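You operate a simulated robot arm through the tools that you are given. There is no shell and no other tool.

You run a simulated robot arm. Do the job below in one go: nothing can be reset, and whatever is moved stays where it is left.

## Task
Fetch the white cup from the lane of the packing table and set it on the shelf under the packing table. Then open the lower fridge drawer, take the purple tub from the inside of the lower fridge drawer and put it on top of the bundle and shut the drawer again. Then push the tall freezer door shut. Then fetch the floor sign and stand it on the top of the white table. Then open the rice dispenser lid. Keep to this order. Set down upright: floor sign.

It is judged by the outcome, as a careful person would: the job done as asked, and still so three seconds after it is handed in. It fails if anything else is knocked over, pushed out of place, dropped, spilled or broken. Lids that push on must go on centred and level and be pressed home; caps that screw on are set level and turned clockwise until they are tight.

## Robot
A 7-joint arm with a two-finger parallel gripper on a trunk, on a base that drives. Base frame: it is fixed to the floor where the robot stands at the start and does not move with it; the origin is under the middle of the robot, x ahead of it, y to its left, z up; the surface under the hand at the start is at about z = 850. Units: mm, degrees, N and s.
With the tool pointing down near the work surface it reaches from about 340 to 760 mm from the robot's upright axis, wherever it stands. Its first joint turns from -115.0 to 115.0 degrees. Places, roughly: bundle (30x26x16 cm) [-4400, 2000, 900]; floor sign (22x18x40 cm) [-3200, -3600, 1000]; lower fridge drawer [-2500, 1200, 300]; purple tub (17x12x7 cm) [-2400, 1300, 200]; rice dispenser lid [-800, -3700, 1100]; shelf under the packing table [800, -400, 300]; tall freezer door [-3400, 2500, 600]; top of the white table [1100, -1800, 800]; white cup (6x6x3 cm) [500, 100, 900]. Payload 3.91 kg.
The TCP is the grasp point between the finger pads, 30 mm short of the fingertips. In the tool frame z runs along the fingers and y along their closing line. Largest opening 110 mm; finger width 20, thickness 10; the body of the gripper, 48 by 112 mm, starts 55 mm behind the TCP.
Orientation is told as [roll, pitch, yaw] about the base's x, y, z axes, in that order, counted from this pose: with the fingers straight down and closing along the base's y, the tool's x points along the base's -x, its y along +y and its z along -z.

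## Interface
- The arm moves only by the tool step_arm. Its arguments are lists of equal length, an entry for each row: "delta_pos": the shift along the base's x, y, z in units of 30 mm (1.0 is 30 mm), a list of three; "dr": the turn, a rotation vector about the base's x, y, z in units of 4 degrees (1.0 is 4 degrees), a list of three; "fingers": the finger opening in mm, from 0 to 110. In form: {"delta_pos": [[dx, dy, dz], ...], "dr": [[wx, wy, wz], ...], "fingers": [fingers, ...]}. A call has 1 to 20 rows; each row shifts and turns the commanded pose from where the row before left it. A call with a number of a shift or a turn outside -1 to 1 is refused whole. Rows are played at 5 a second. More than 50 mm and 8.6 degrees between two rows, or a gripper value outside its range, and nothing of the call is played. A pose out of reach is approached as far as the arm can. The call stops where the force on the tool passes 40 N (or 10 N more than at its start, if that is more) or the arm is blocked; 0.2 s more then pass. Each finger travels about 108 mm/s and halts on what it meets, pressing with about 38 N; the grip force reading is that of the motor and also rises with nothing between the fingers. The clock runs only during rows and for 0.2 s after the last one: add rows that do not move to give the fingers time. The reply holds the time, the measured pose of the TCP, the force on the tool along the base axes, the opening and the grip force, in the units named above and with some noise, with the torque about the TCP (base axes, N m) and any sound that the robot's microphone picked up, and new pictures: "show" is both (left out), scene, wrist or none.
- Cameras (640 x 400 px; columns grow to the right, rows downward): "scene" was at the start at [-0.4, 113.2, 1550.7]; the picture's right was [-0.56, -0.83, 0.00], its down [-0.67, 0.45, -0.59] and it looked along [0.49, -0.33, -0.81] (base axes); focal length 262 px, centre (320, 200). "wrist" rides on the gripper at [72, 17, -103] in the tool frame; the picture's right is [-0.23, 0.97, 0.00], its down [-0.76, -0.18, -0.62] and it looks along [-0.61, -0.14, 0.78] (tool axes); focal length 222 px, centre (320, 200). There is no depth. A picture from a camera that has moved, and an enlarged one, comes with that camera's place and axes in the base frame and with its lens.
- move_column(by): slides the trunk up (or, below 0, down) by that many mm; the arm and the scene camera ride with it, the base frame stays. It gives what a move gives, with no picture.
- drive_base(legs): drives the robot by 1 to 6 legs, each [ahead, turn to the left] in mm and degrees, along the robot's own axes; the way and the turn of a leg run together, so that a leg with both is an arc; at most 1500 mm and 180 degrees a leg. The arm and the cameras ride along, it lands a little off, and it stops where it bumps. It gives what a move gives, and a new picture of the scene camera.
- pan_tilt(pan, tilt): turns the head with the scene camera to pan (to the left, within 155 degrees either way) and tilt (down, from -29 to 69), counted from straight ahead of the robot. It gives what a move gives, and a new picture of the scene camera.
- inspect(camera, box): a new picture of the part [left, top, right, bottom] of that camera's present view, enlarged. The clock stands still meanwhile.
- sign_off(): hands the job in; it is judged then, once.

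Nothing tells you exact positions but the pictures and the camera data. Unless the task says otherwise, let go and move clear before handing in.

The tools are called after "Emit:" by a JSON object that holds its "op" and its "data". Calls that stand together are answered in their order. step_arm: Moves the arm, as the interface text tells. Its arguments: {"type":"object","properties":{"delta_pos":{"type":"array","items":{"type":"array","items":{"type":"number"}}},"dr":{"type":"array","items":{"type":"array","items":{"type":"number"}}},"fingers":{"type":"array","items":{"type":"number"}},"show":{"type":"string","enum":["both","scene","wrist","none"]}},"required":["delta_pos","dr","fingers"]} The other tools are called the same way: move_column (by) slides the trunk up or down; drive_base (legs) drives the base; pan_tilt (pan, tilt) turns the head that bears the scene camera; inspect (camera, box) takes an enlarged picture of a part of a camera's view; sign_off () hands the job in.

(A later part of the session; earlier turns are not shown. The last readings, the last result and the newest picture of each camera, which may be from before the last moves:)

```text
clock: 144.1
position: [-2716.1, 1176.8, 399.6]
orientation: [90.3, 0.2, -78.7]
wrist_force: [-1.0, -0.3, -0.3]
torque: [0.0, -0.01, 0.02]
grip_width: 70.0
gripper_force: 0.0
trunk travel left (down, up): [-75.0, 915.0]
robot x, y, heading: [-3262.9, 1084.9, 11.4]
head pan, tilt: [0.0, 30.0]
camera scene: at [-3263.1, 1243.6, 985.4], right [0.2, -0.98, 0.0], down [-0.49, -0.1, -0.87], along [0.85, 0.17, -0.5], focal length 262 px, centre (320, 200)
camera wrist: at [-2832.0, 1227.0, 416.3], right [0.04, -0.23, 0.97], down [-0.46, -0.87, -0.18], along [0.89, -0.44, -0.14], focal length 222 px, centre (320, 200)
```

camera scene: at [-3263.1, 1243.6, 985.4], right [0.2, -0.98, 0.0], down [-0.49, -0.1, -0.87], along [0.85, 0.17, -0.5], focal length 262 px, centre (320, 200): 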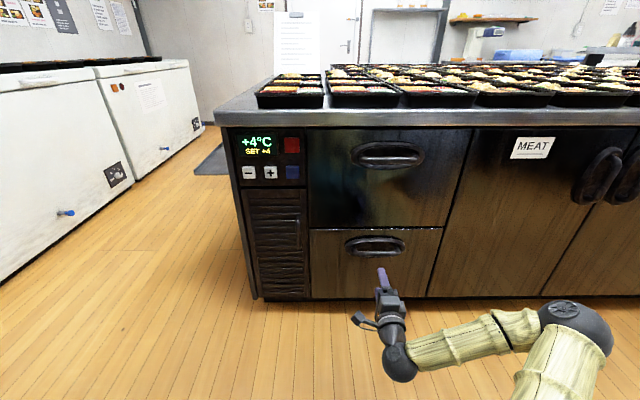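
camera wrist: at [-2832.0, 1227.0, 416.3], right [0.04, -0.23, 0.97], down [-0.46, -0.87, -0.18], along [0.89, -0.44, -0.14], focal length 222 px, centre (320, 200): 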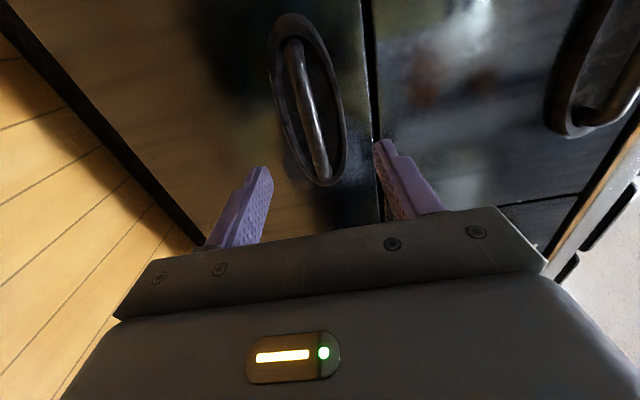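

The hand is horizontal with the fingers closing vertically, and the bar handle is in view. I'll measure the handle from both cameras.

Emit:
{"op": "inspect", "data": {"camera": "scene", "box": [320, 215, 440, 295]}}

Emit:
{"op": "inspect", "data": {"camera": "wrist", "box": [200, 0, 440, 200]}}

```text
5.00 times, centred on (380, 255) of scene
camera zoom: at [-3263.1, 1243.6, 985.4], right [0.2, -0.98, 0.0], down [-0.49, -0.1, -0.87], along [0.85, 0.17, -0.5], focal length 1310 px, centre (20, -75)
```

zoom: 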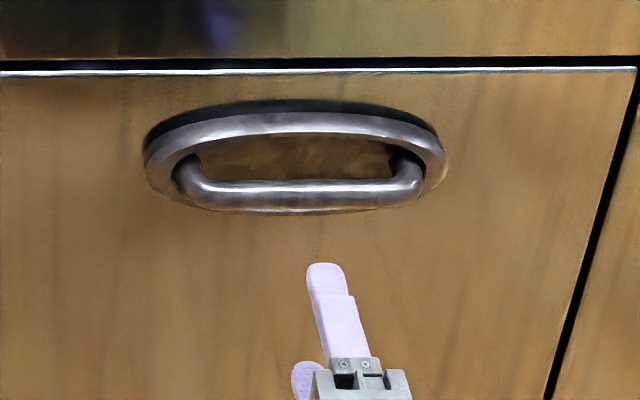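

```text
2.00 times, centred on (320, 100) of wrist
camera zoom: at [-2832.0, 1227.0, 416.3], right [0.04, -0.23, 0.97], down [-0.46, -0.87, -0.18], along [0.89, -0.44, -0.14], focal length 444 px, centre (320, 400)
```

zoom: 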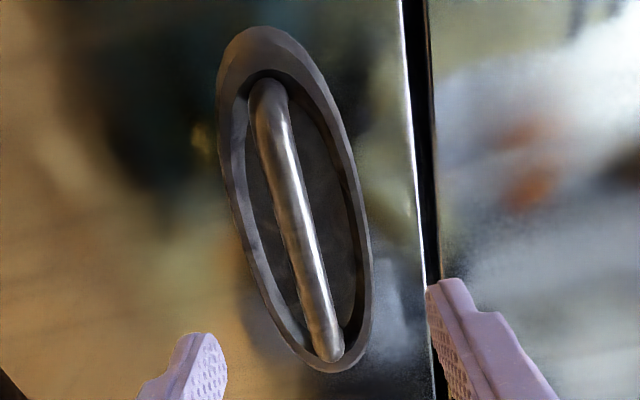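

Both views put the bar's centre at about u≈-2250, v≈1668, z≈380, protruding ~40 mm. I move closer and re-measure.

Emit:
{"op": "step_arm", "data": {"delta_pos": [[0.773, -0.037, -0.15], [0.773, -0.037, -0.15], [0.773, -0.037, -0.15], [0.773, -0.037, -0.15], [0, 0, 0]], "dr": [[0, 0, 0], [0, 0, 0], [0, 0, 0], [0, 0, 0], [0, 0, 0]], "fingers": [60, 60, 60, 60, 60]}}

Emit:
{"op": "inspect", "data": {"camera": "wrist", "box": [200, 0, 440, 200]}}

Emit:
{"op": "inspect", "data": {"camera": "scene", "box": [320, 215, 440, 295]}}

```text
clock: 145.3
position: [-2623.7, 1171.8, 383.3]
orientation: [90.2, 0.0, -78.7]
wrist_force: [-0.6, 0.0, 1.1]
torque: [0.01, 0.03, -0.03]
grip_width: 60.0
gripper_force: 0.0
trunk travel left (down, up): [-75.0, 915.0]
robot x, y, heading: [-3262.5, 1084.3, 11.5]
head pan, tilt: [0.0, 30.0]
camera scene: at [-3263.0, 1243.6, 985.4], right [0.2, -0.98, 0.0], down [-0.49, -0.1, -0.87], along [0.85, 0.17, -0.5], focal length 262 px, centre (320, 200)
camera wrist: at [-2738.6, 1222.2, 399.2], right [0.04, -0.22, 0.97], down [-0.46, -0.87, -0.18], along [0.89, -0.44, -0.14], focal length 222 px, centre (320, 200)
```

scene: 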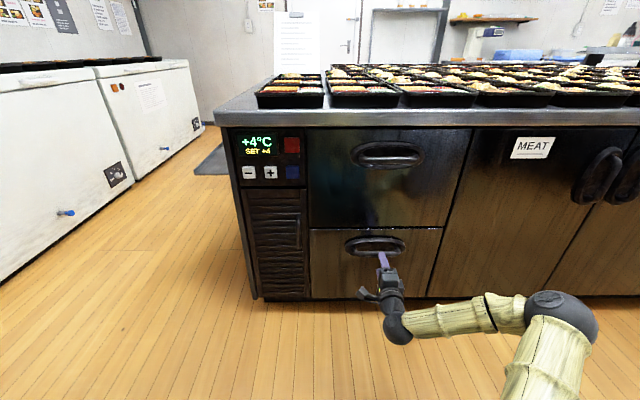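
wrist: 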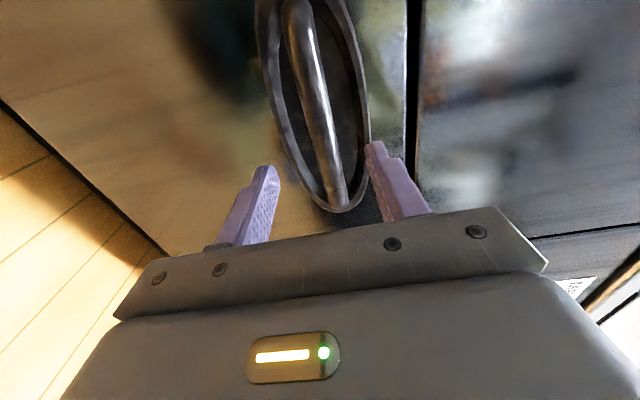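

```text
2.00 times, centred on (320, 100) of wrist
camera zoom: at [-2738.6, 1222.2, 399.2], right [0.04, -0.22, 0.97], down [-0.46, -0.87, -0.18], along [0.89, -0.44, -0.14], focal length 444 px, centre (320, 400)
```

zoom: 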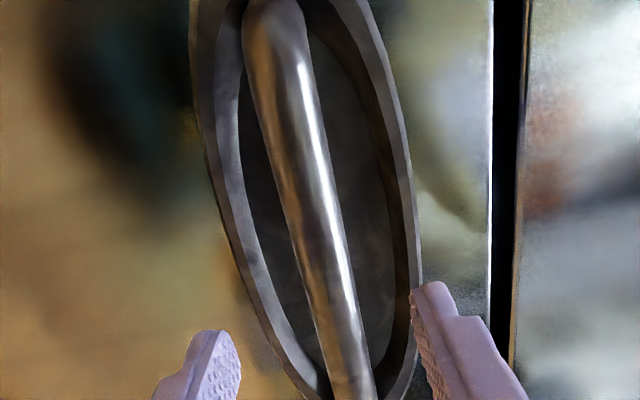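

```text
5.00 times, centred on (380, 255) of scene
camera zoom: at [-3263.0, 1243.6, 985.4], right [0.2, -0.98, 0.0], down [-0.49, -0.1, -0.87], along [0.85, 0.17, -0.5], focal length 1310 px, centre (20, -75)
```

zoom: 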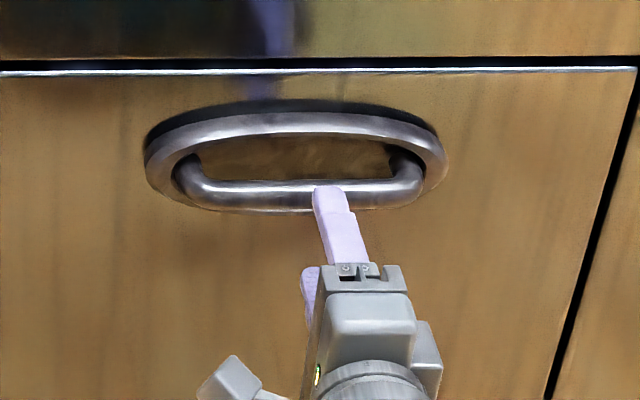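

The bar is at u≈-2279, z≈388, v≈1676. I raise the hand slightly, narrow the fingers and move in so they straddle the bar.

Emit:
{"op": "step_arm", "data": {"delta_pos": [[0.03, 0.06, 0.17], [0.56, 0.14, 0], [0.56, 0.14, 0], [0.56, 0.14, 0], [0, 0, 0]], "dr": [[0, 0, 0], [0, 0, 0], [0, 0, 0], [0, 0, 0], [0, 0, 0]], "fingers": [50, 48, 46, 46, 46]}}

Emit:
{"op": "inspect", "data": {"camera": "scene", "box": [320, 215, 440, 295]}}

```text
clock: 146.5
position: [-2570.8, 1187.6, 386.8]
orientation: [90.2, 0.1, -78.6]
wrist_force: [-1.0, 0.6, 0.1]
torque: [0.02, -0.03, -0.01]
grip_width: 45.7
gripper_force: 0.2
trunk travel left (down, up): [-75.0, 915.0]
robot x, y, heading: [-3262.2, 1088.1, 11.6]
head pan, tilt: [0.0, 30.0]
camera scene: at [-3263.0, 1243.6, 985.4], right [0.2, -0.98, 0.0], down [-0.49, -0.1, -0.87], along [0.85, 0.17, -0.5], focal length 262 px, centre (320, 200)
camera wrist: at [-2687.5, 1238.1, 402.9], right [0.04, -0.22, 0.97], down [-0.46, -0.87, -0.18], along [0.89, -0.44, -0.14], focal length 222 px, centre (320, 200)
```

scene: 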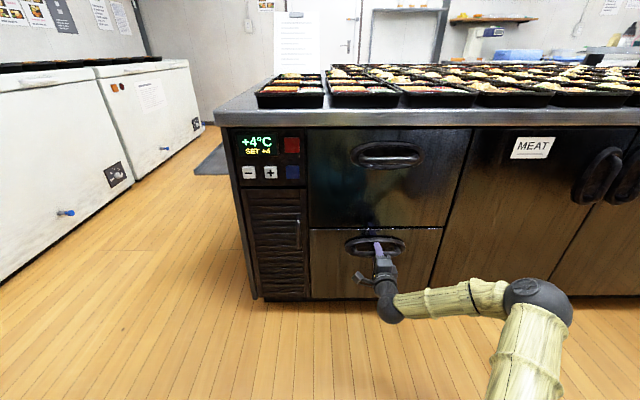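
wrist: 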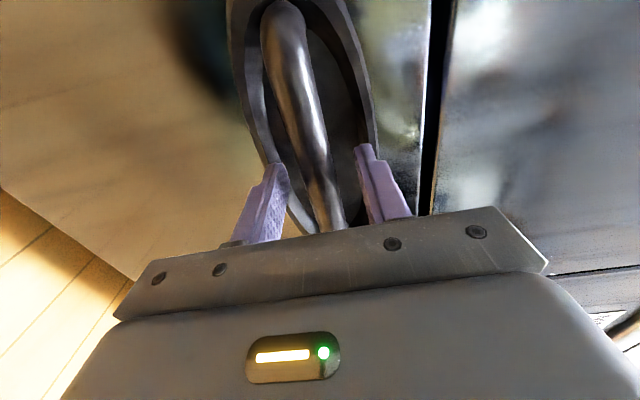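

```text
5.00 times, centred on (380, 255) of scene
camera zoom: at [-3263.0, 1243.6, 985.4], right [0.2, -0.98, 0.0], down [-0.49, -0.1, -0.87], along [0.85, 0.17, -0.5], focal length 1310 px, centre (20, -75)
```

zoom: 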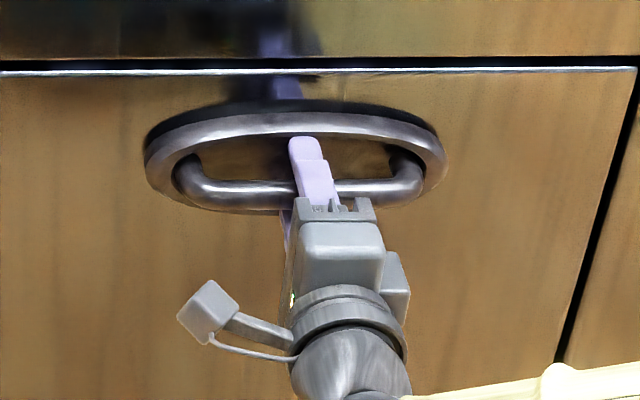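

The bar lies between the fingers in both views. I close on it.

Emit:
{"op": "step_arm", "data": {"delta_pos": [[0, 0, 0], [0, 0, 0], [0, 0, 0], [0, 0, 0]], "dr": [[0, 0, 0], [0, 0, 0], [0, 0, 0], [0, 0, 0]], "fingers": [30, 10, 0, 0], "show": "wrist"}}

```text
clock: 147.5
position: [-2572.8, 1187.1, 386.1]
orientation: [90.3, 0.0, -78.7]
wrist_force: [1.5, -0.4, 1.9]
torque: [-0.03, -0.04, -0.04]
grip_width: 19.8
gripper_force: 45.3
trunk travel left (down, up): [-75.0, 915.0]
robot x, y, heading: [-3263.1, 1088.9, 11.9]
head pan, tilt: [0.0, 30.0]
camera wrist: at [-2687.7, 1238.0, 403.1], right [0.04, -0.22, 0.97], down [-0.46, -0.87, -0.18], along [0.89, -0.44, -0.14], focal length 222 px, centre (320, 200)
```

wrist: 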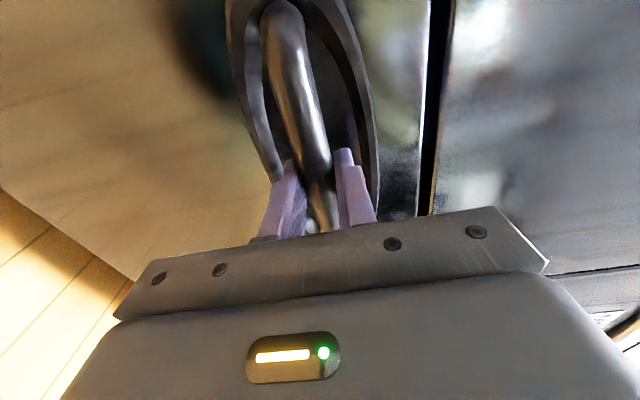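

The bar is gripped at 20 mm. Now I pull straight back along the room axis and watch the force.

Emit:
{"op": "step_arm", "data": {"delta_pos": [[-0.33, -0.066, 0], [-0.33, -0.066, 0], [-0.33, -0.066, 0], [-0.49, -0.099, 0], [-0.49, -0.099, 0], [0, 0, 0]], "dr": [[0, 0, 0], [0, 0, 0], [0, 0, 0], [0, 0, 0], [0, 0, 0], [0, 0, 0]], "fingers": [0, 0, 0, 0, 0, 0]}}

```text
clock: 148.9
position: [-2631.5, 1174.5, 387.2]
orientation: [90.2, 0.0, -78.5]
wrist_force: [-2.0, 7.7, 3.7]
torque: [0.06, -0.03, -0.1]
grip_width: 19.8
gripper_force: 44.5
trunk travel left (down, up): [-75.0, 915.0]
robot x, y, heading: [-3260.2, 1086.3, 11.2]
head pan, tilt: [0.0, 30.0]
camera scene: at [-3263.3, 1243.8, 985.4], right [0.2, -0.98, 0.0], down [-0.49, -0.1, -0.87], along [0.85, 0.17, -0.5], focal length 262 px, centre (320, 200)
camera wrist: at [-2747.5, 1224.8, 403.2], right [0.04, -0.22, 0.97], down [-0.46, -0.87, -0.18], along [0.89, -0.44, -0.14], focal length 222 px, centre (320, 200)
```

scene: 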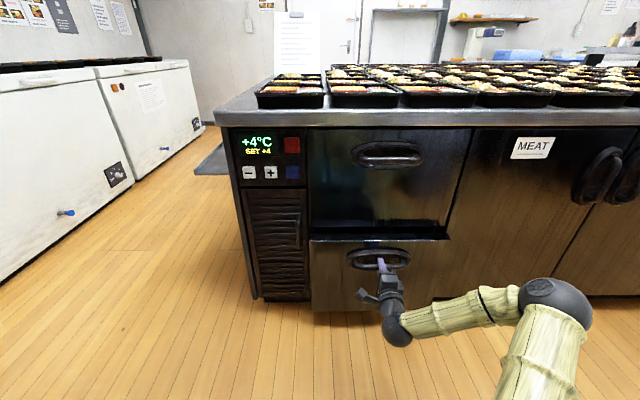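
wrist: 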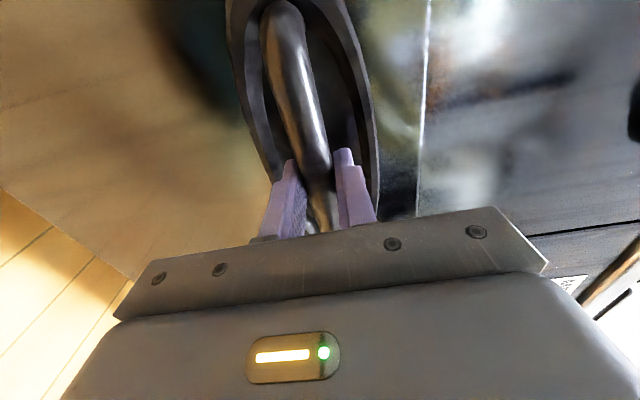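

The drawer slides out easily. I keep pulling.

Emit:
{"op": "step_arm", "data": {"delta_pos": [[-0.49, -0.097, 0], [-0.49, -0.097, 0], [-0.49, -0.097, 0], [-0.49, -0.097, 0], [-0.49, -0.097, 0], [-0.49, -0.097, 0], [-0.49, -0.097, 0], [-0.49, -0.097, 0], [0, 0, 0]], "dr": [[0, 0, 0], [0, 0, 0], [0, 0, 0], [0, 0, 0], [0, 0, 0], [0, 0, 0], [0, 0, 0], [0, 0, 0], [0, 0, 0]], "fingers": [0, 0, 0, 0, 0, 0, 0, 0, 0]}}

```text
clock: 150.9
position: [-2741.6, 1151.5, 387.2]
orientation: [90.6, 0.1, -78.8]
wrist_force: [0.9, 0.4, 27.2]
torque: [0.13, -0.26, -1.17]
grip_width: 20.0
gripper_force: 45.3
out of reach, approached as far as the arm can: row 8
trunk travel left (down, up): [-75.0, 915.0]
robot x, y, heading: [-3260.1, 1086.5, 11.4]
head pan, tilt: [0.0, 30.0]
camera scene: at [-3264.6, 1243.5, 985.8], right [0.2, -0.98, 0.0], down [-0.49, -0.1, -0.87], along [0.85, 0.17, -0.5], focal length 262 px, centre (320, 200)
camera wrist: at [-2856.3, 1201.6, 402.2], right [0.03, -0.23, 0.97], down [-0.46, -0.87, -0.19], along [0.89, -0.44, -0.13], focal length 222 px, centre (320, 200)
```

scene: 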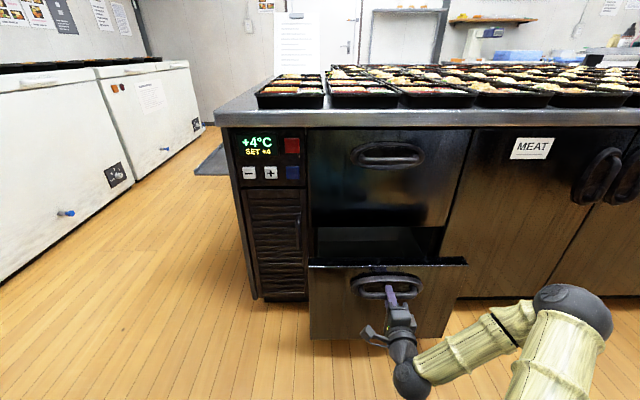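
wrist: 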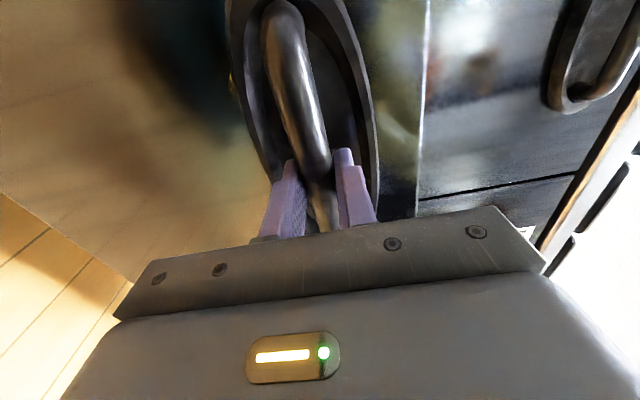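

The arm reached its inner limit with the drawer about 170 mm open, so I pull the rest by driving the base back.

Emit:
{"op": "drive_base", "data": {"legs": [[-140, 0]]}}

```text
clock: 152.3
position: [-2863.2, 1125.5, 385.6]
orientation: [90.8, 0.0, -78.9]
wrist_force: [-0.3, -0.3, 3.6]
torque: [-0.04, -0.18, 0.08]
grip_width: 19.8
gripper_force: 45.6
trunk travel left (down, up): [-75.0, 915.0]
robot x, y, heading: [-3385.9, 1058.3, 11.3]
head pan, tilt: [0.0, 30.0]
stopped in leg 1: the force on the tool passed its limit at 40 N (the readings are from after the stop); the commanded pose is now the measured one
camera scene: at [-3387.1, 1218.6, 985.1], right [0.2, -0.98, 0.0], down [-0.49, -0.1, -0.87], along [0.85, 0.17, -0.5], focal length 262 px, centre (320, 200)
```

scene: 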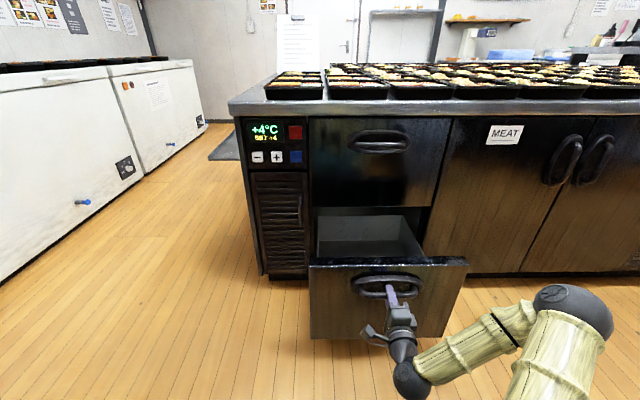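

The drawer is about 300 mm open and at its stop. I release the handle, back off and raise the hand to look inside.

Emit:
{"op": "step_arm", "data": {"delta_pos": [[0, 0, 0], [0, 0, 0], [0, 0, 0]], "dr": [[0, 0, 0], [0, 0, 0], [0, 0, 0]], "fingers": [30, 50, 56], "show": "wrist"}}

Emit:
{"op": "drive_base", "data": {"legs": [[-110, 0]]}}

Emit:
{"op": "move_column", "data": {"by": 400}}

Emit:
{"op": "pan_tilt", "data": {"pan": 0, "tilt": 45}}

```text
clock: 153.1
position: [-2863.6, 1123.9, 386.5]
orientation: [90.8, 0.1, -78.9]
wrist_force: [0.5, 0.6, 0.2]
torque: [0.02, 0.0, 0.01]
grip_width: 56.0
gripper_force: 0.0
trunk travel left (down, up): [-75.0, 915.0]
robot x, y, heading: [-3386.7, 1064.9, 11.3]
head pan, tilt: [0.0, 30.0]
camera wrist: at [-2978.9, 1175.7, 401.6], right [0.03, -0.23, 0.97], down [-0.46, -0.87, -0.19], along [0.89, -0.45, -0.13], focal length 222 px, centre (320, 200)
```

wrist: 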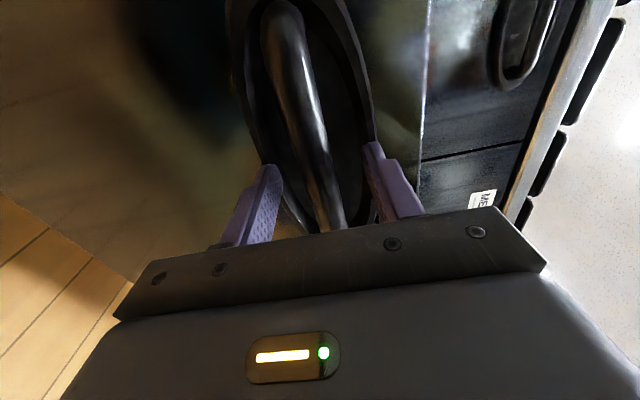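

```text
clock: 154.4
position: [-2970.4, 1103.7, 386.4]
orientation: [90.8, 0.0, -78.9]
wrist_force: [0.1, 0.0, -0.2]
torque: [0.0, 0.03, -0.02]
grip_width: 56.1
gripper_force: 0.0
trunk travel left (down, up): [-75.0, 915.0]
robot x, y, heading: [-3494.0, 1039.7, 11.5]
head pan, tilt: [0.0, 30.0]
camera scene: at [-3493.3, 1197.2, 985.4], right [0.2, -0.98, 0.0], down [-0.49, -0.1, -0.87], along [0.85, 0.17, -0.5], focal length 262 px, centre (320, 200)
```

scene: 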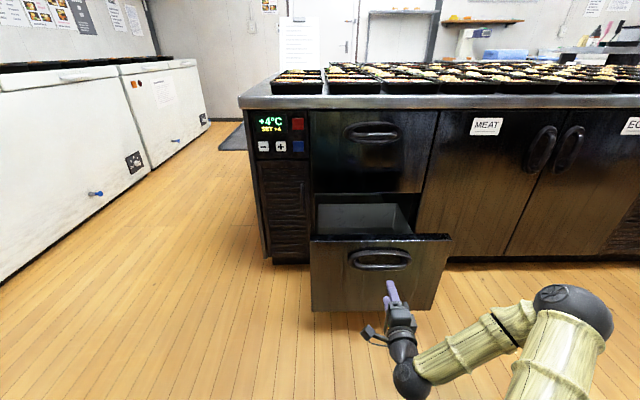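

```text
clock: 158.2
position: [-2969.5, 1102.7, 785.6]
orientation: [90.9, -0.1, -79.0]
wrist_force: [0.1, 0.1, 0.0]
torque: [-0.02, 0.03, -0.03]
grip_width: 56.0
gripper_force: 0.1
trunk travel left (down, up): [-475.0, 515.0]
robot x, y, heading: [-3487.3, 1039.1, 11.5]
head pan, tilt: [0.0, 30.0]
```

```text
clock: 159.0
position: [-2970.1, 1103.0, 786.1]
orientation: [90.8, -0.1, -78.9]
wrist_force: [-0.1, 1.1, -0.4]
torque: [0.0, -0.01, 0.04]
grip_width: 56.0
gripper_force: 0.1
trunk travel left (down, up): [-475.0, 515.0]
robot x, y, heading: [-3493.1, 1041.4, 11.4]
head pan, tilt: [0.0, 45.0]
camera scene: at [-3502.2, 1195.4, 1362.8], right [0.2, -0.98, 0.0], down [-0.69, -0.14, -0.71], along [0.69, 0.14, -0.71], focal length 262 px, centre (320, 200)
```

scene: 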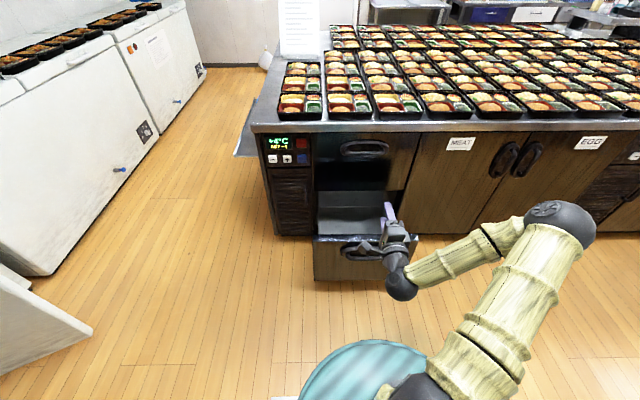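

Emit:
{"op": "move_column", "data": {"by": 400}}

Emit:
{"op": "pan_tilt", "data": {"pan": 5, "tilt": 58}}

Emit:
{"op": "inspect", "data": {"camera": "scene", "box": [260, 80, 440, 200]}}

```text
clock: 162.8
position: [-2969.6, 1102.6, 1187.0]
orientation: [90.8, 0.0, -79.0]
wrist_force: [0.4, 0.0, -0.8]
torque: [-0.01, -0.01, 0.02]
grip_width: 56.2
gripper_force: 0.0
trunk travel left (down, up): [-875.0, 115.0]
robot x, y, heading: [-3492.8, 1042.0, 11.3]
head pan, tilt: [0.0, 45.0]
```

```text
clock: 163.6
position: [-2968.5, 1102.2, 1185.9]
orientation: [90.8, -0.1, -78.8]
wrist_force: [0.2, -0.2, 0.2]
torque: [0.03, 0.01, 0.02]
grip_width: 56.2
gripper_force: 0.1
trunk travel left (down, up): [-875.0, 115.0]
robot x, y, heading: [-3490.3, 1039.6, 11.3]
head pan, tilt: [5.0, 58.0]
camera scene: at [-3515.7, 1198.8, 1745.7], right [0.28, -0.96, 0.0], down [-0.81, -0.24, -0.53], along [0.51, 0.15, -0.85], focal length 262 px, centre (320, 200)
```

scene: 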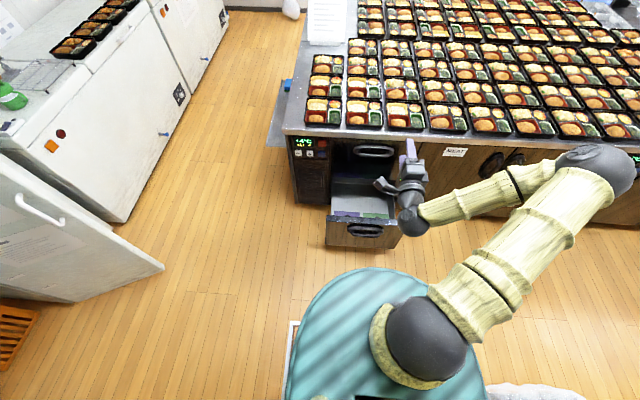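

```text
3.33 times, centred on (350, 140) of scene
camera zoom: at [-3515.7, 1198.8, 1745.7], right [0.28, -0.96, 0.0], down [-0.81, -0.24, -0.53], along [0.51, 0.15, -0.85], focal length 873 px, centre (220, 400)
```

zoom: 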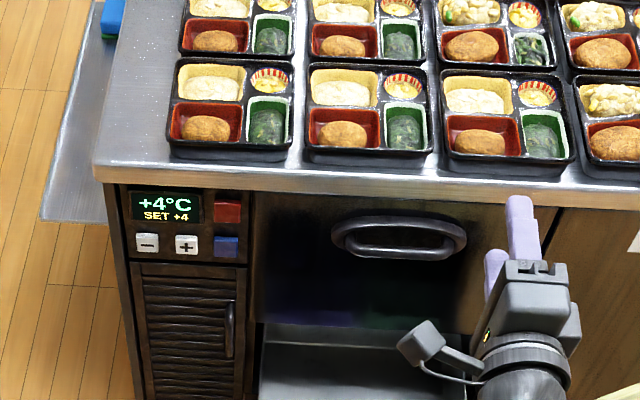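

Emit:
{"op": "inspect", "data": {"camera": "scene", "box": [300, 160, 420, 260]}}

```text
4.00 times, centred on (360, 210) of scene
camera zoom: at [-3515.7, 1198.8, 1745.7], right [0.28, -0.96, 0.0], down [-0.81, -0.24, -0.53], along [0.51, 0.15, -0.85], focal length 1048 px, centre (160, 160)
```

zoom: 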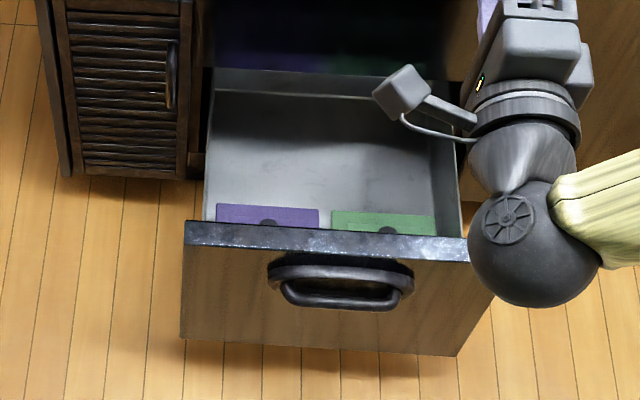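

I can see the purple tub at the left front of the open drawer with a green one beside it. I'll turn the hand to point down again and move over the drawer to look from above.

Emit:
{"op": "step_arm", "data": {"delta_pos": [[0, 0, 0], [0, 0, 0], [0, 0, 0], [0, 0, 0], [0, 0, 0], [0, 0, 0], [0, 0, 0], [0, 0, 0], [0, 0, 0], [0, 0, 0], [0, 0, 0], [0, 0, 0], [0, 0, 0], [0, 0, 0], [0, 0, 0], [0, 0, 0], [0, 0, 0], [0, 0, 0], [0, 0, 0], [0, 0, 0]], "dr": [[-0.85, 0.565, 0.721], [-0.85, 0.565, 0.721], [-0.85, 0.565, 0.721], [-0.85, 0.565, 0.721], [-0.85, 0.565, 0.721], [-0.85, 0.565, 0.721], [-0.85, 0.565, 0.721], [-0.85, 0.565, 0.721], [-0.85, 0.565, 0.721], [-0.85, 0.565, 0.721], [-0.85, 0.565, 0.721], [-0.85, 0.565, 0.721], [-0.85, 0.565, 0.721], [-0.85, 0.565, 0.721], [-0.85, 0.565, 0.721], [-0.85, 0.565, 0.721], [-0.85, 0.565, 0.721], [-0.85, 0.565, 0.721], [-0.85, 0.565, 0.721], [-0.85, 0.565, 0.721]], "fingers": [70, 80, 90, 100, 110, 110, 110, 110, 110, 110, 110, 110, 110, 110, 110, 110, 110, 110, 110, 110], "show": "none"}}

Emit:
{"op": "step_arm", "data": {"delta_pos": [[0, 0, 0], [0, 0, 0], [0, 0, 0], [0, 0, 0], [0, 0, 0], [0, 0, 0]], "dr": [[-0.68, 0.452, 0.577], [-0.68, 0.452, 0.577], [-0.68, 0.452, 0.577], [-0.68, 0.452, 0.577], [-0.68, 0.452, 0.577], [0, 0, 0]], "fingers": [110, 110, 110, 110, 110, 110], "show": "none"}}

Emit:
{"op": "drive_base", "data": {"legs": [[248, 0]]}}

```text
clock: 167.8
position: [-2970.3, 1103.5, 1185.8]
orientation: [13.7, -10.5, -1.6]
wrist_force: [0.0, -0.5, 0.0]
torque: [0.01, 0.02, -0.03]
grip_width: 109.9
gripper_force: 0.2
trunk travel left (down, up): [-875.0, 115.0]
robot x, y, heading: [-3490.1, 1040.1, 11.6]
head pan, tilt: [5.0, 58.0]
```

```text
clock: 169.2
position: [-2970.1, 1103.3, 1185.8]
orientation: [0.7, -0.3, 11.2]
wrist_force: [-0.1, -0.1, -0.1]
torque: [0.0, 0.02, -0.01]
grip_width: 110.0
gripper_force: 0.1
trunk travel left (down, up): [-875.0, 115.0]
robot x, y, heading: [-3490.5, 1042.3, 11.2]
head pan, tilt: [5.0, 58.0]
```

```text
clock: 171.2
position: [-2727.5, 1155.7, 1186.1]
orientation: [0.8, -0.4, 11.6]
wrist_force: [-0.3, 1.2, 0.5]
torque: [0.01, 0.03, -0.02]
grip_width: 110.0
gripper_force: 0.0
trunk travel left (down, up): [-875.0, 115.0]
robot x, y, heading: [-3247.5, 1088.4, 11.6]
head pan, tilt: [5.0, 58.0]
camera scene: at [-3273.9, 1248.1, 1745.6], right [0.29, -0.96, 0.0], down [-0.81, -0.24, -0.53], along [0.51, 0.15, -0.85], focal length 262 px, centre (320, 200)
```

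scene: 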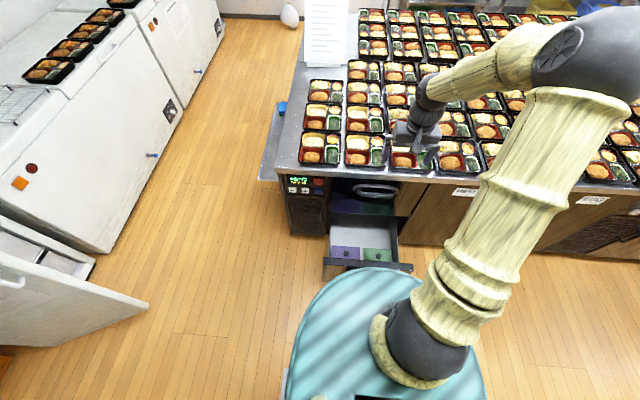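

Emit:
{"op": "inspect", "data": {"camera": "scene", "box": [310, 200, 430, 285]}}

Emit:
{"op": "inspect", "data": {"camera": "wrist", "box": [0, 0, 640, 400]}}

```text
4.71 times, centred on (370, 242) of scene
camera zoom: at [-3273.9, 1248.1, 1745.6], right [0.29, -0.96, 0.0], down [-0.81, -0.24, -0.53], along [0.51, 0.15, -0.85], focal length 1233 px, centre (85, 0)
```

zoom: 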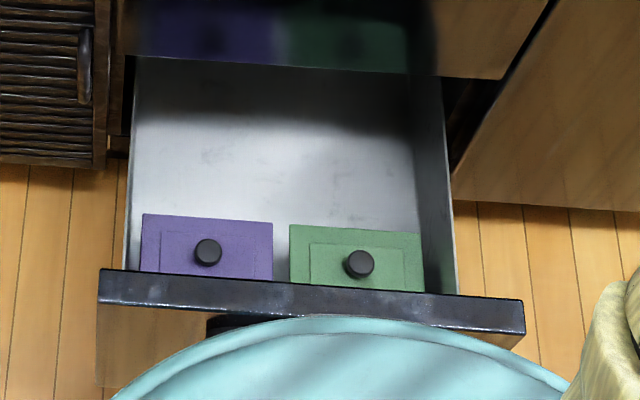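

```text
1.00 times, centred on (320, 200) of wrist (not enlarged: the box is as wide or as high as the picture)
camera zoom: at [-2802.8, 1155.7, 1288.9], right [0.03, 1.0, 0.02], down [0.78, -0.03, 0.63], along [0.63, -0.01, -0.78], focal length 222 px, centre (320, 200)
```

zoom: 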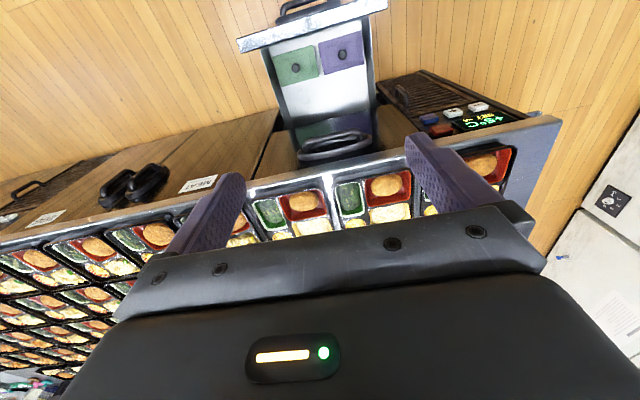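

Both tubs have lids with a black knob on top; the purple one's knob is at about [-2695, 1256, 253]. I'll turn the hand 90° so the camera bracket stays clear of the drawer front, and centre over the knob.

Emit:
{"op": "step_arm", "data": {"delta_pos": [[0.06, 0.17, 0], [0.06, 0.17, 0], [0.06, 0.17, 0], [0.06, 0.17, 0], [0.06, 0.17, 0], [0.06, 0.17, 0], [0.06, 0.17, 0], [0.06, 0.17, 0], [0.06, 0.17, 0], [0.06, 0.17, 0], [0.06, 0.17, 0], [0.06, 0.17, 0], [0.06, 0.17, 0], [0.06, 0.17, 0], [0.06, 0.17, 0], [0.06, 0.17, 0], [0.06, 0.17, 0], [0.06, 0.17, 0], [0, 0.17, 0], [0, 0.1, 0]], "dr": [[0, 0, 1], [0, 0, 1], [0, 0, 1], [0, 0, 1], [0, 0, 1], [0, 0, 1], [0, 0, 1], [0, 0, 1], [0, 0, 1], [0, 0, 1], [0, 0, 1], [0, 0, 1], [0, 0, 1], [0, 0, 1], [0, 0, 1], [0, 0, 1], [0, 0, 1], [0, 0, 1], [0, 0, 1], [0, 0, 1]], "fingers": [80, 70, 60, 60, 60, 60, 60, 60, 60, 60, 60, 60, 60, 60, 60, 60, 60, 60, 60, 60], "show": "none"}}

Emit:
{"op": "step_arm", "data": {"delta_pos": [[0, 0, 0], [0, 0, 0], [0, 0, 0], [0, 0, 0]], "dr": [[0, 0, 1], [0, 0, 1], [0, 0, 0.5], [0, 0, 0]], "fingers": [60, 60, 60, 60]}}

```text
clock: 175.4
position: [-2696.6, 1256.2, 1186.2]
orientation: [0.8, -0.3, 91.7]
wrist_force: [0.9, -0.1, -1.2]
torque: [0.04, -0.02, 0.0]
grip_width: 59.8
gripper_force: 0.0
trunk travel left (down, up): [-875.0, 115.0]
robot x, y, heading: [-3251.8, 1092.0, 11.6]
head pan, tilt: [5.0, 58.0]
```

```text
clock: 176.4
position: [-2696.9, 1254.1, 1186.4]
orientation: [0.7, -0.4, 101.5]
wrist_force: [0.3, 0.4, 0.1]
torque: [-0.03, -0.04, -0.02]
grip_width: 59.7
gripper_force: 0.1
trunk travel left (down, up): [-875.0, 115.0]
robot x, y, heading: [-3248.9, 1091.7, 11.5]
head pan, tilt: [5.0, 58.0]
camera scene: at [-3275.1, 1247.9, 1745.7], right [0.29, -0.96, 0.0], down [-0.81, -0.24, -0.53], along [0.51, 0.15, -0.85], focal length 262 px, centre (320, 200)
camera wrist: at [-2696.7, 1179.7, 1289.1], right [-1.0, 0.03, 0.02], down [0.03, 0.78, 0.63], along [0.01, 0.63, -0.78], focal length 222 px, centre (320, 200)
```

scene: 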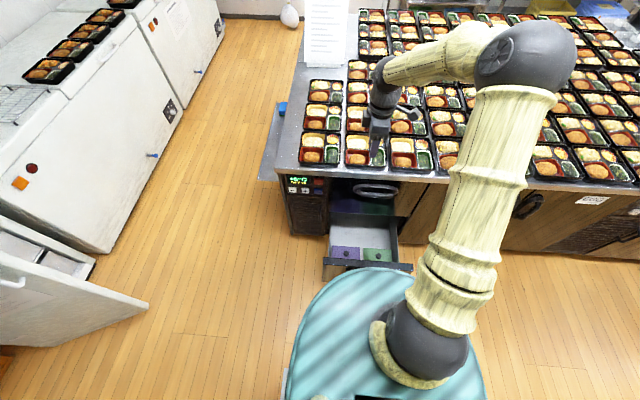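
wrist: 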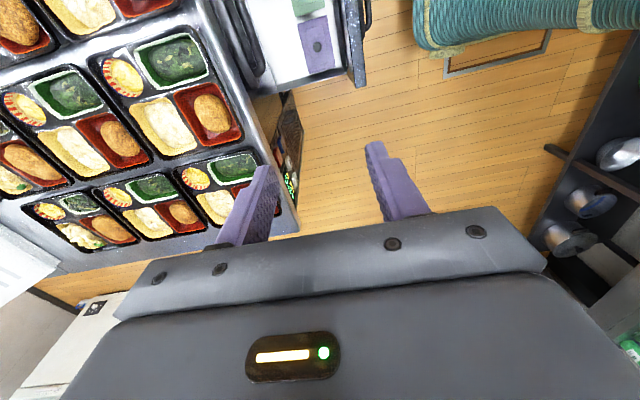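

Emit:
{"op": "move_column", "data": {"by": -400}}

Emit:
{"op": "move_column", "data": {"by": -330}}

Emit:
{"op": "inspect", "data": {"camera": "wrist", "box": [0, 0, 640, 400]}}

Emit:
{"op": "pan_tilt", "data": {"pan": 5, "tilt": 50}}

```text
clock: 180.2
position: [-2697.1, 1254.8, 786.7]
orientation: [0.8, -0.4, 101.6]
wrist_force: [0.3, 0.6, 0.4]
torque: [-0.02, 0.02, 0.02]
grip_width: 59.7
gripper_force: 0.1
trunk travel left (down, up): [-475.0, 515.0]
robot x, y, heading: [-3248.7, 1089.3, 11.7]
head pan, tilt: [5.0, 58.0]
```

```text
clock: 183.5
position: [-2697.8, 1254.1, 456.2]
orientation: [0.7, -0.4, 101.5]
wrist_force: [-0.4, 0.3, 0.2]
torque: [0.02, -0.01, 0.0]
grip_width: 60.0
gripper_force: 0.0
trunk travel left (down, up): [-145.0, 845.0]
robot x, y, heading: [-3249.2, 1087.9, 11.9]
head pan, tilt: [5.0, 58.0]
```

```text
1.00 times, centred on (320, 200) of wrist (not enlarged: the box is as wide or as high as the picture)
camera zoom: at [-2696.9, 1179.6, 559.2], right [-1.0, 0.03, 0.02], down [0.03, 0.78, 0.63], along [0.01, 0.63, -0.78], focal length 222 px, centre (320, 200)
```

zoom: 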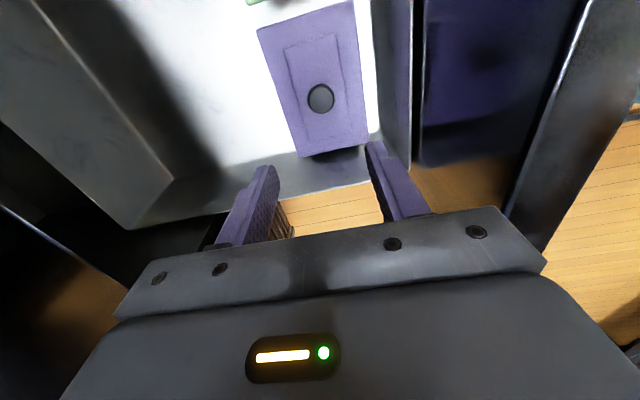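

```text
clock: 184.2
position: [-2696.4, 1254.4, 457.5]
orientation: [0.8, -0.4, 101.5]
wrist_force: [0.1, -0.2, 0.0]
torque: [0.02, 0.0, 0.01]
grip_width: 60.1
gripper_force: 0.1
trunk travel left (down, up): [-145.0, 845.0]
robot x, y, heading: [-3251.0, 1090.0, 11.5]
head pan, tilt: [5.0, 50.0]
camera scene: at [-3267.5, 1250.2, 1025.8], right [0.29, -0.96, 0.0], down [-0.73, -0.22, -0.64], along [0.62, 0.18, -0.77], focal length 262 px, centre (320, 200)
```

scene: 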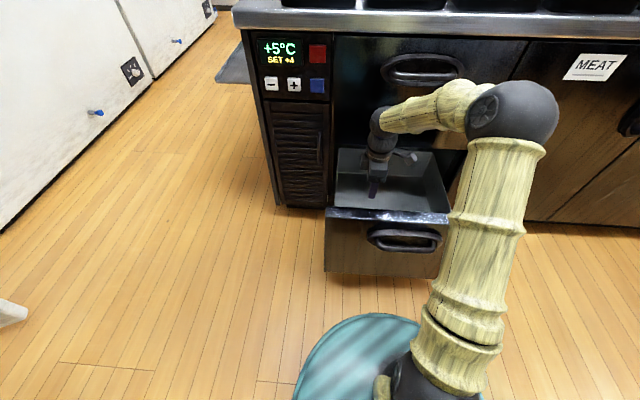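

Emit:
{"op": "move_column", "data": {"by": -120}}

Emit:
{"op": "step_arm", "data": {"delta_pos": [[0, 0.1, -0.5], [0, 0, -0.3], [0, 0, 0]], "dr": [[0, 0, 0], [0, 0, 0], [0, 0, 0]], "fingers": [60, 60, 60]}}

Emit:
{"op": "inspect", "data": {"camera": "wrist", "box": [200, 60, 440, 230]}}

Emit:
{"op": "inspect", "data": {"camera": "scene", "box": [300, 80, 480, 260]}}

```text
clock: 185.7
position: [-2696.8, 1253.9, 336.8]
orientation: [0.8, -0.4, 101.5]
wrist_force: [0.4, 0.0, -0.2]
torque: [-0.03, 0.0, -0.01]
grip_width: 59.9
gripper_force: 0.2
trunk travel left (down, up): [-25.0, 965.0]
robot x, y, heading: [-3251.7, 1090.8, 11.4]
head pan, tilt: [5.0, 50.0]
```

```text
clock: 186.5
position: [-2696.6, 1257.4, 311.8]
orientation: [0.8, -0.4, 101.5]
wrist_force: [0.1, 0.3, 0.5]
torque: [0.02, -0.02, 0.01]
grip_width: 60.2
gripper_force: 0.1
trunk travel left (down, up): [-25.0, 965.0]
robot x, y, heading: [-3249.6, 1091.2, 11.4]
head pan, tilt: [5.0, 50.0]
camera scene: at [-3267.5, 1250.2, 905.9], right [0.29, -0.96, 0.0], down [-0.73, -0.22, -0.64], along [0.62, 0.18, -0.77], focal length 262 px, centre (320, 200)
camera wrist: at [-2697.2, 1182.1, 414.8], right [-1.0, 0.03, 0.02], down [0.03, 0.78, 0.63], along [0.01, 0.63, -0.78], focal length 222 px, centre (320, 200)
```

scene: 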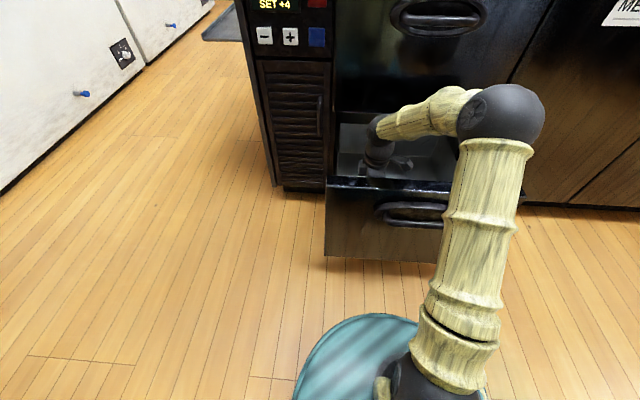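
wrist: 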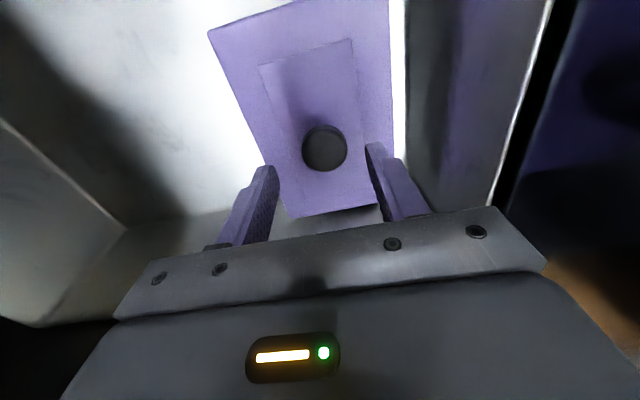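

```text
2.35 times, centred on (320, 145) of wrist
camera zoom: at [-2697.2, 1182.1, 414.8], right [-1.0, 0.03, 0.02], down [0.03, 0.78, 0.63], along [0.01, 0.63, -0.78], focal length 523 px, centre (320, 329)
```

zoom: 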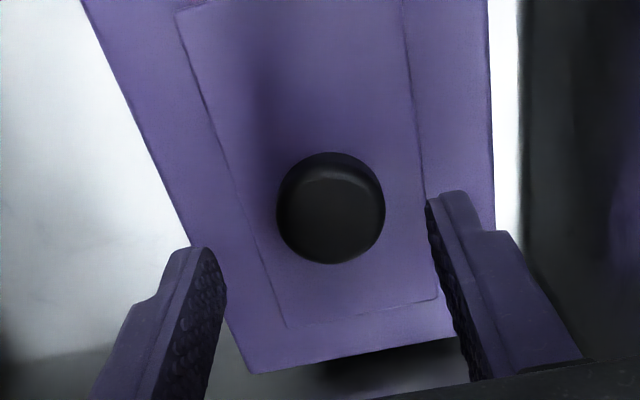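

```text
2.22 times, centred on (390, 170) of scene
camera zoom: at [-3267.5, 1250.2, 905.9], right [0.29, -0.96, 0.0], down [-0.73, -0.22, -0.64], along [0.62, 0.18, -0.77], focal length 582 px, centre (164, 267)
```

zoom: 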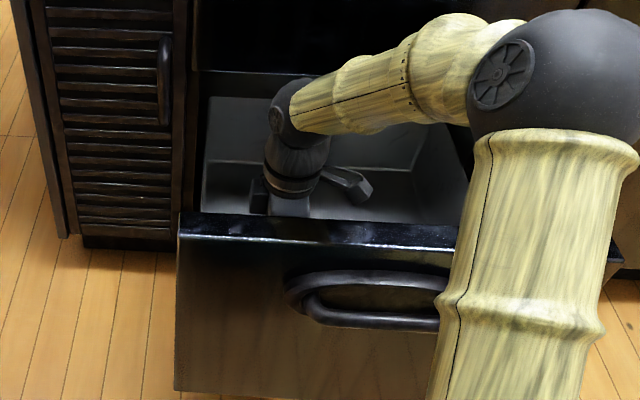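

The knob (≈33 mm wide) is centred between the fingers. I descend in small steps until the tips are just above the lid.

Emit:
{"op": "step_arm", "data": {"delta_pos": [[-0.07, 0, -0.2], [0, 0, -0.2], [0, 0, -0.2], [0, 0, 0]], "dr": [[0, 0, 0], [0, 0, 0], [0, 0, 0], [0, 0, 0]], "fingers": [60, 60, 60, 60], "show": "wrist"}}

Emit:
{"op": "inspect", "data": {"camera": "wrist", "box": [200, 60, 440, 230]}}

```text
clock: 187.5
position: [-2698.6, 1257.4, 294.3]
orientation: [0.8, -0.4, 101.5]
wrist_force: [-0.2, 0.1, 0.7]
torque: [-0.01, 0.01, -0.01]
grip_width: 60.1
gripper_force: 0.1
trunk travel left (down, up): [-25.0, 965.0]
robot x, y, heading: [-3250.3, 1089.1, 11.4]
head pan, tilt: [5.0, 50.0]
camera wrist: at [-2699.3, 1182.6, 396.2], right [-1.0, 0.03, 0.02], down [0.03, 0.78, 0.63], along [0.01, 0.63, -0.78], focal length 222 px, centre (320, 200)
```

wrist: 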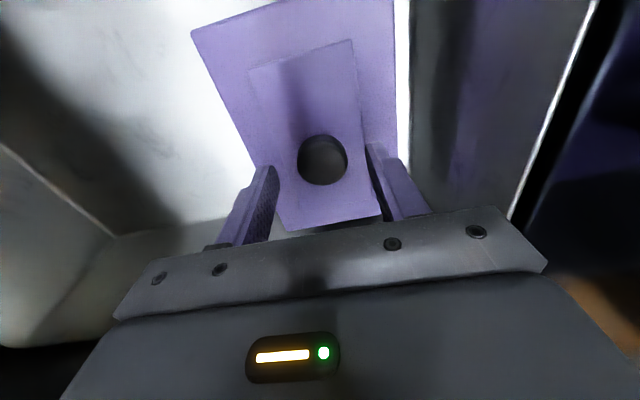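

```text
2.35 times, centred on (320, 145) of wrist
camera zoom: at [-2699.3, 1182.6, 396.2], right [-1.0, 0.03, 0.02], down [0.03, 0.78, 0.63], along [0.01, 0.63, -0.78], focal length 523 px, centre (320, 329)
```

zoom: 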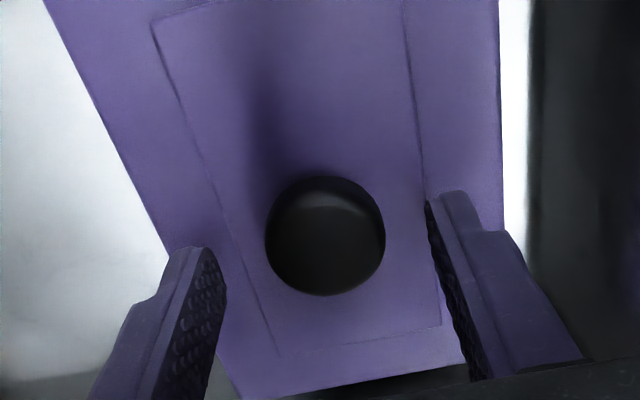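

Emit:
{"op": "step_arm", "data": {"delta_pos": [[0, 0, -0.12], [0, 0, 0]], "dr": [[0, 0, 0], [0, 0, 0]], "fingers": [60, 60], "show": "none"}}

Emit:
{"op": "step_arm", "data": {"delta_pos": [[0, 0, -0.12], [0, 0, 0]], "dr": [[0, 0, 0], [0, 0, 0]], "fingers": [60, 60], "show": "wrist"}}

```text
clock: 188.1
position: [-2698.7, 1257.6, 290.6]
orientation: [0.8, -0.4, 101.5]
wrist_force: [-0.7, 0.5, 0.2]
torque: [-0.03, -0.03, 0.0]
grip_width: 60.1
gripper_force: 0.0
trunk travel left (down, up): [-25.0, 965.0]
robot x, y, heading: [-3250.7, 1089.4, 11.3]
head pan, tilt: [5.0, 50.0]
```

```text
clock: 188.7
position: [-2699.8, 1257.4, 285.6]
orientation: [0.8, -0.5, 101.5]
wrist_force: [0.1, -0.1, 0.1]
torque: [0.01, 0.03, 0.01]
grip_width: 59.9
gripper_force: 0.1
trunk travel left (down, up): [-25.0, 965.0]
robot x, y, heading: [-3253.2, 1090.7, 11.6]
head pan, tilt: [5.0, 50.0]
camera wrist: at [-2699.3, 1182.7, 389.2], right [-1.0, 0.03, 0.02], down [0.03, 0.78, 0.63], along [0.01, 0.63, -0.78], focal length 222 px, centre (320, 200)
```

wrist: 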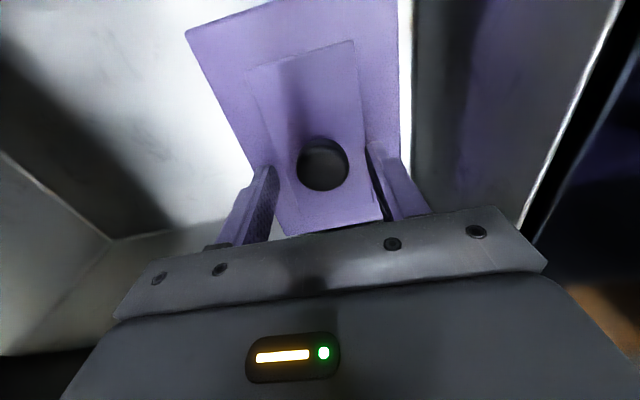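

Emit:
{"op": "step_arm", "data": {"delta_pos": [[0, 0, -0.12], [0, 0, 0]], "dr": [[0, 0, 0], [0, 0, 0]], "fingers": [60, 60], "show": "none"}}

Emit:
{"op": "step_arm", "data": {"delta_pos": [[0, 0, -0.12], [0, 0, 0]], "dr": [[0, 0, 0], [0, 0, 0]], "fingers": [60, 60], "show": "wrist"}}

```text
clock: 189.3
position: [-2699.6, 1257.1, 282.0]
orientation: [0.8, -0.4, 101.6]
wrist_force: [0.1, 0.1, 0.3]
torque: [0.01, 0.0, 0.03]
grip_width: 60.0
gripper_force: 0.0
trunk travel left (down, up): [-25.0, 965.0]
robot x, y, heading: [-3250.6, 1087.6, 11.3]
head pan, tilt: [5.0, 50.0]
```

```text
clock: 189.9
position: [-2698.8, 1257.8, 280.2]
orientation: [0.8, -0.4, 101.5]
wrist_force: [-0.1, -0.9, 0.2]
torque: [0.04, 0.01, 0.01]
grip_width: 59.9
gripper_force: 0.1
trunk travel left (down, up): [-25.0, 965.0]
robot x, y, heading: [-3251.7, 1090.8, 12.0]
head pan, tilt: [5.0, 50.0]
camera wrist: at [-2698.9, 1182.9, 382.0], right [-1.0, 0.03, 0.02], down [0.03, 0.78, 0.63], along [0.01, 0.63, -0.78], focal length 222 px, centre (320, 200)
```

wrist: 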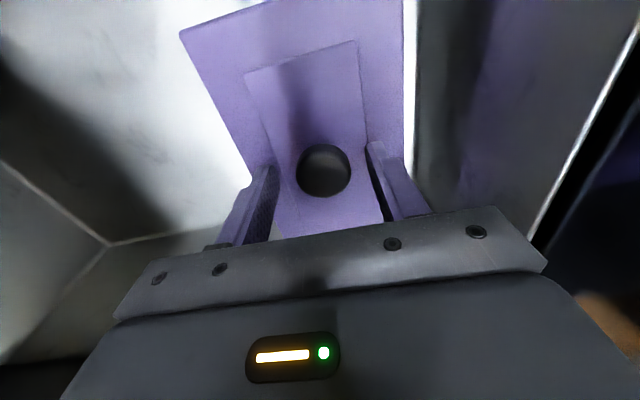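

Emit:
{"op": "step_arm", "data": {"delta_pos": [[0, 0, -0.12], [0, 0, 0]], "dr": [[0, 0, 0], [0, 0, 0]], "fingers": [60, 60], "show": "none"}}

Emit:
{"op": "step_arm", "data": {"delta_pos": [[0, 0, -0.12], [0, 0, 0]], "dr": [[0, 0, 0], [0, 0, 0]], "fingers": [60, 60], "show": "none"}}

Emit:
{"op": "inspect", "data": {"camera": "wrist", "box": [200, 60, 440, 230]}}

```text
clock: 190.5
position: [-2698.8, 1257.4, 276.1]
orientation: [0.8, -0.4, 101.6]
wrist_force: [-0.6, -0.1, 0.3]
torque: [0.01, -0.02, -0.04]
grip_width: 59.9
gripper_force: 0.1
trunk travel left (down, up): [-25.0, 965.0]
robot x, y, heading: [-3249.7, 1089.2, 11.6]
head pan, tilt: [5.0, 50.0]
```

```text
clock: 191.1
position: [-2699.0, 1258.1, 273.0]
orientation: [0.8, -0.5, 101.6]
wrist_force: [-1.0, 0.5, 0.0]
torque: [-0.02, -0.01, -0.02]
grip_width: 60.1
gripper_force: 0.0
trunk travel left (down, up): [-25.0, 965.0]
robot x, y, heading: [-3252.4, 1089.7, 11.6]
head pan, tilt: [5.0, 50.0]
```

```text
2.35 times, centred on (320, 145) of wrist
camera zoom: at [-2699.0, 1182.7, 375.2], right [-1.0, 0.03, 0.02], down [0.03, 0.78, 0.63], along [0.01, 0.63, -0.78], focal length 523 px, centre (320, 329)
```

zoom: 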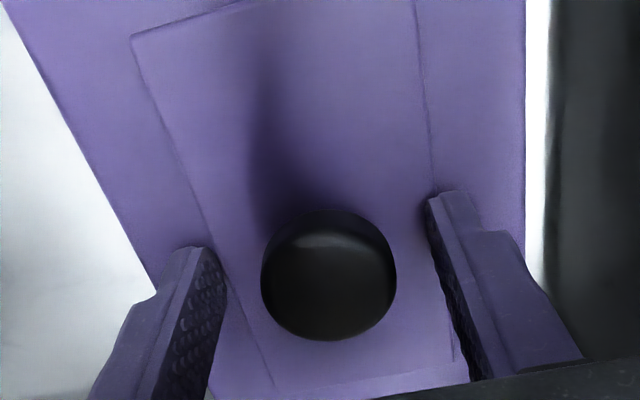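

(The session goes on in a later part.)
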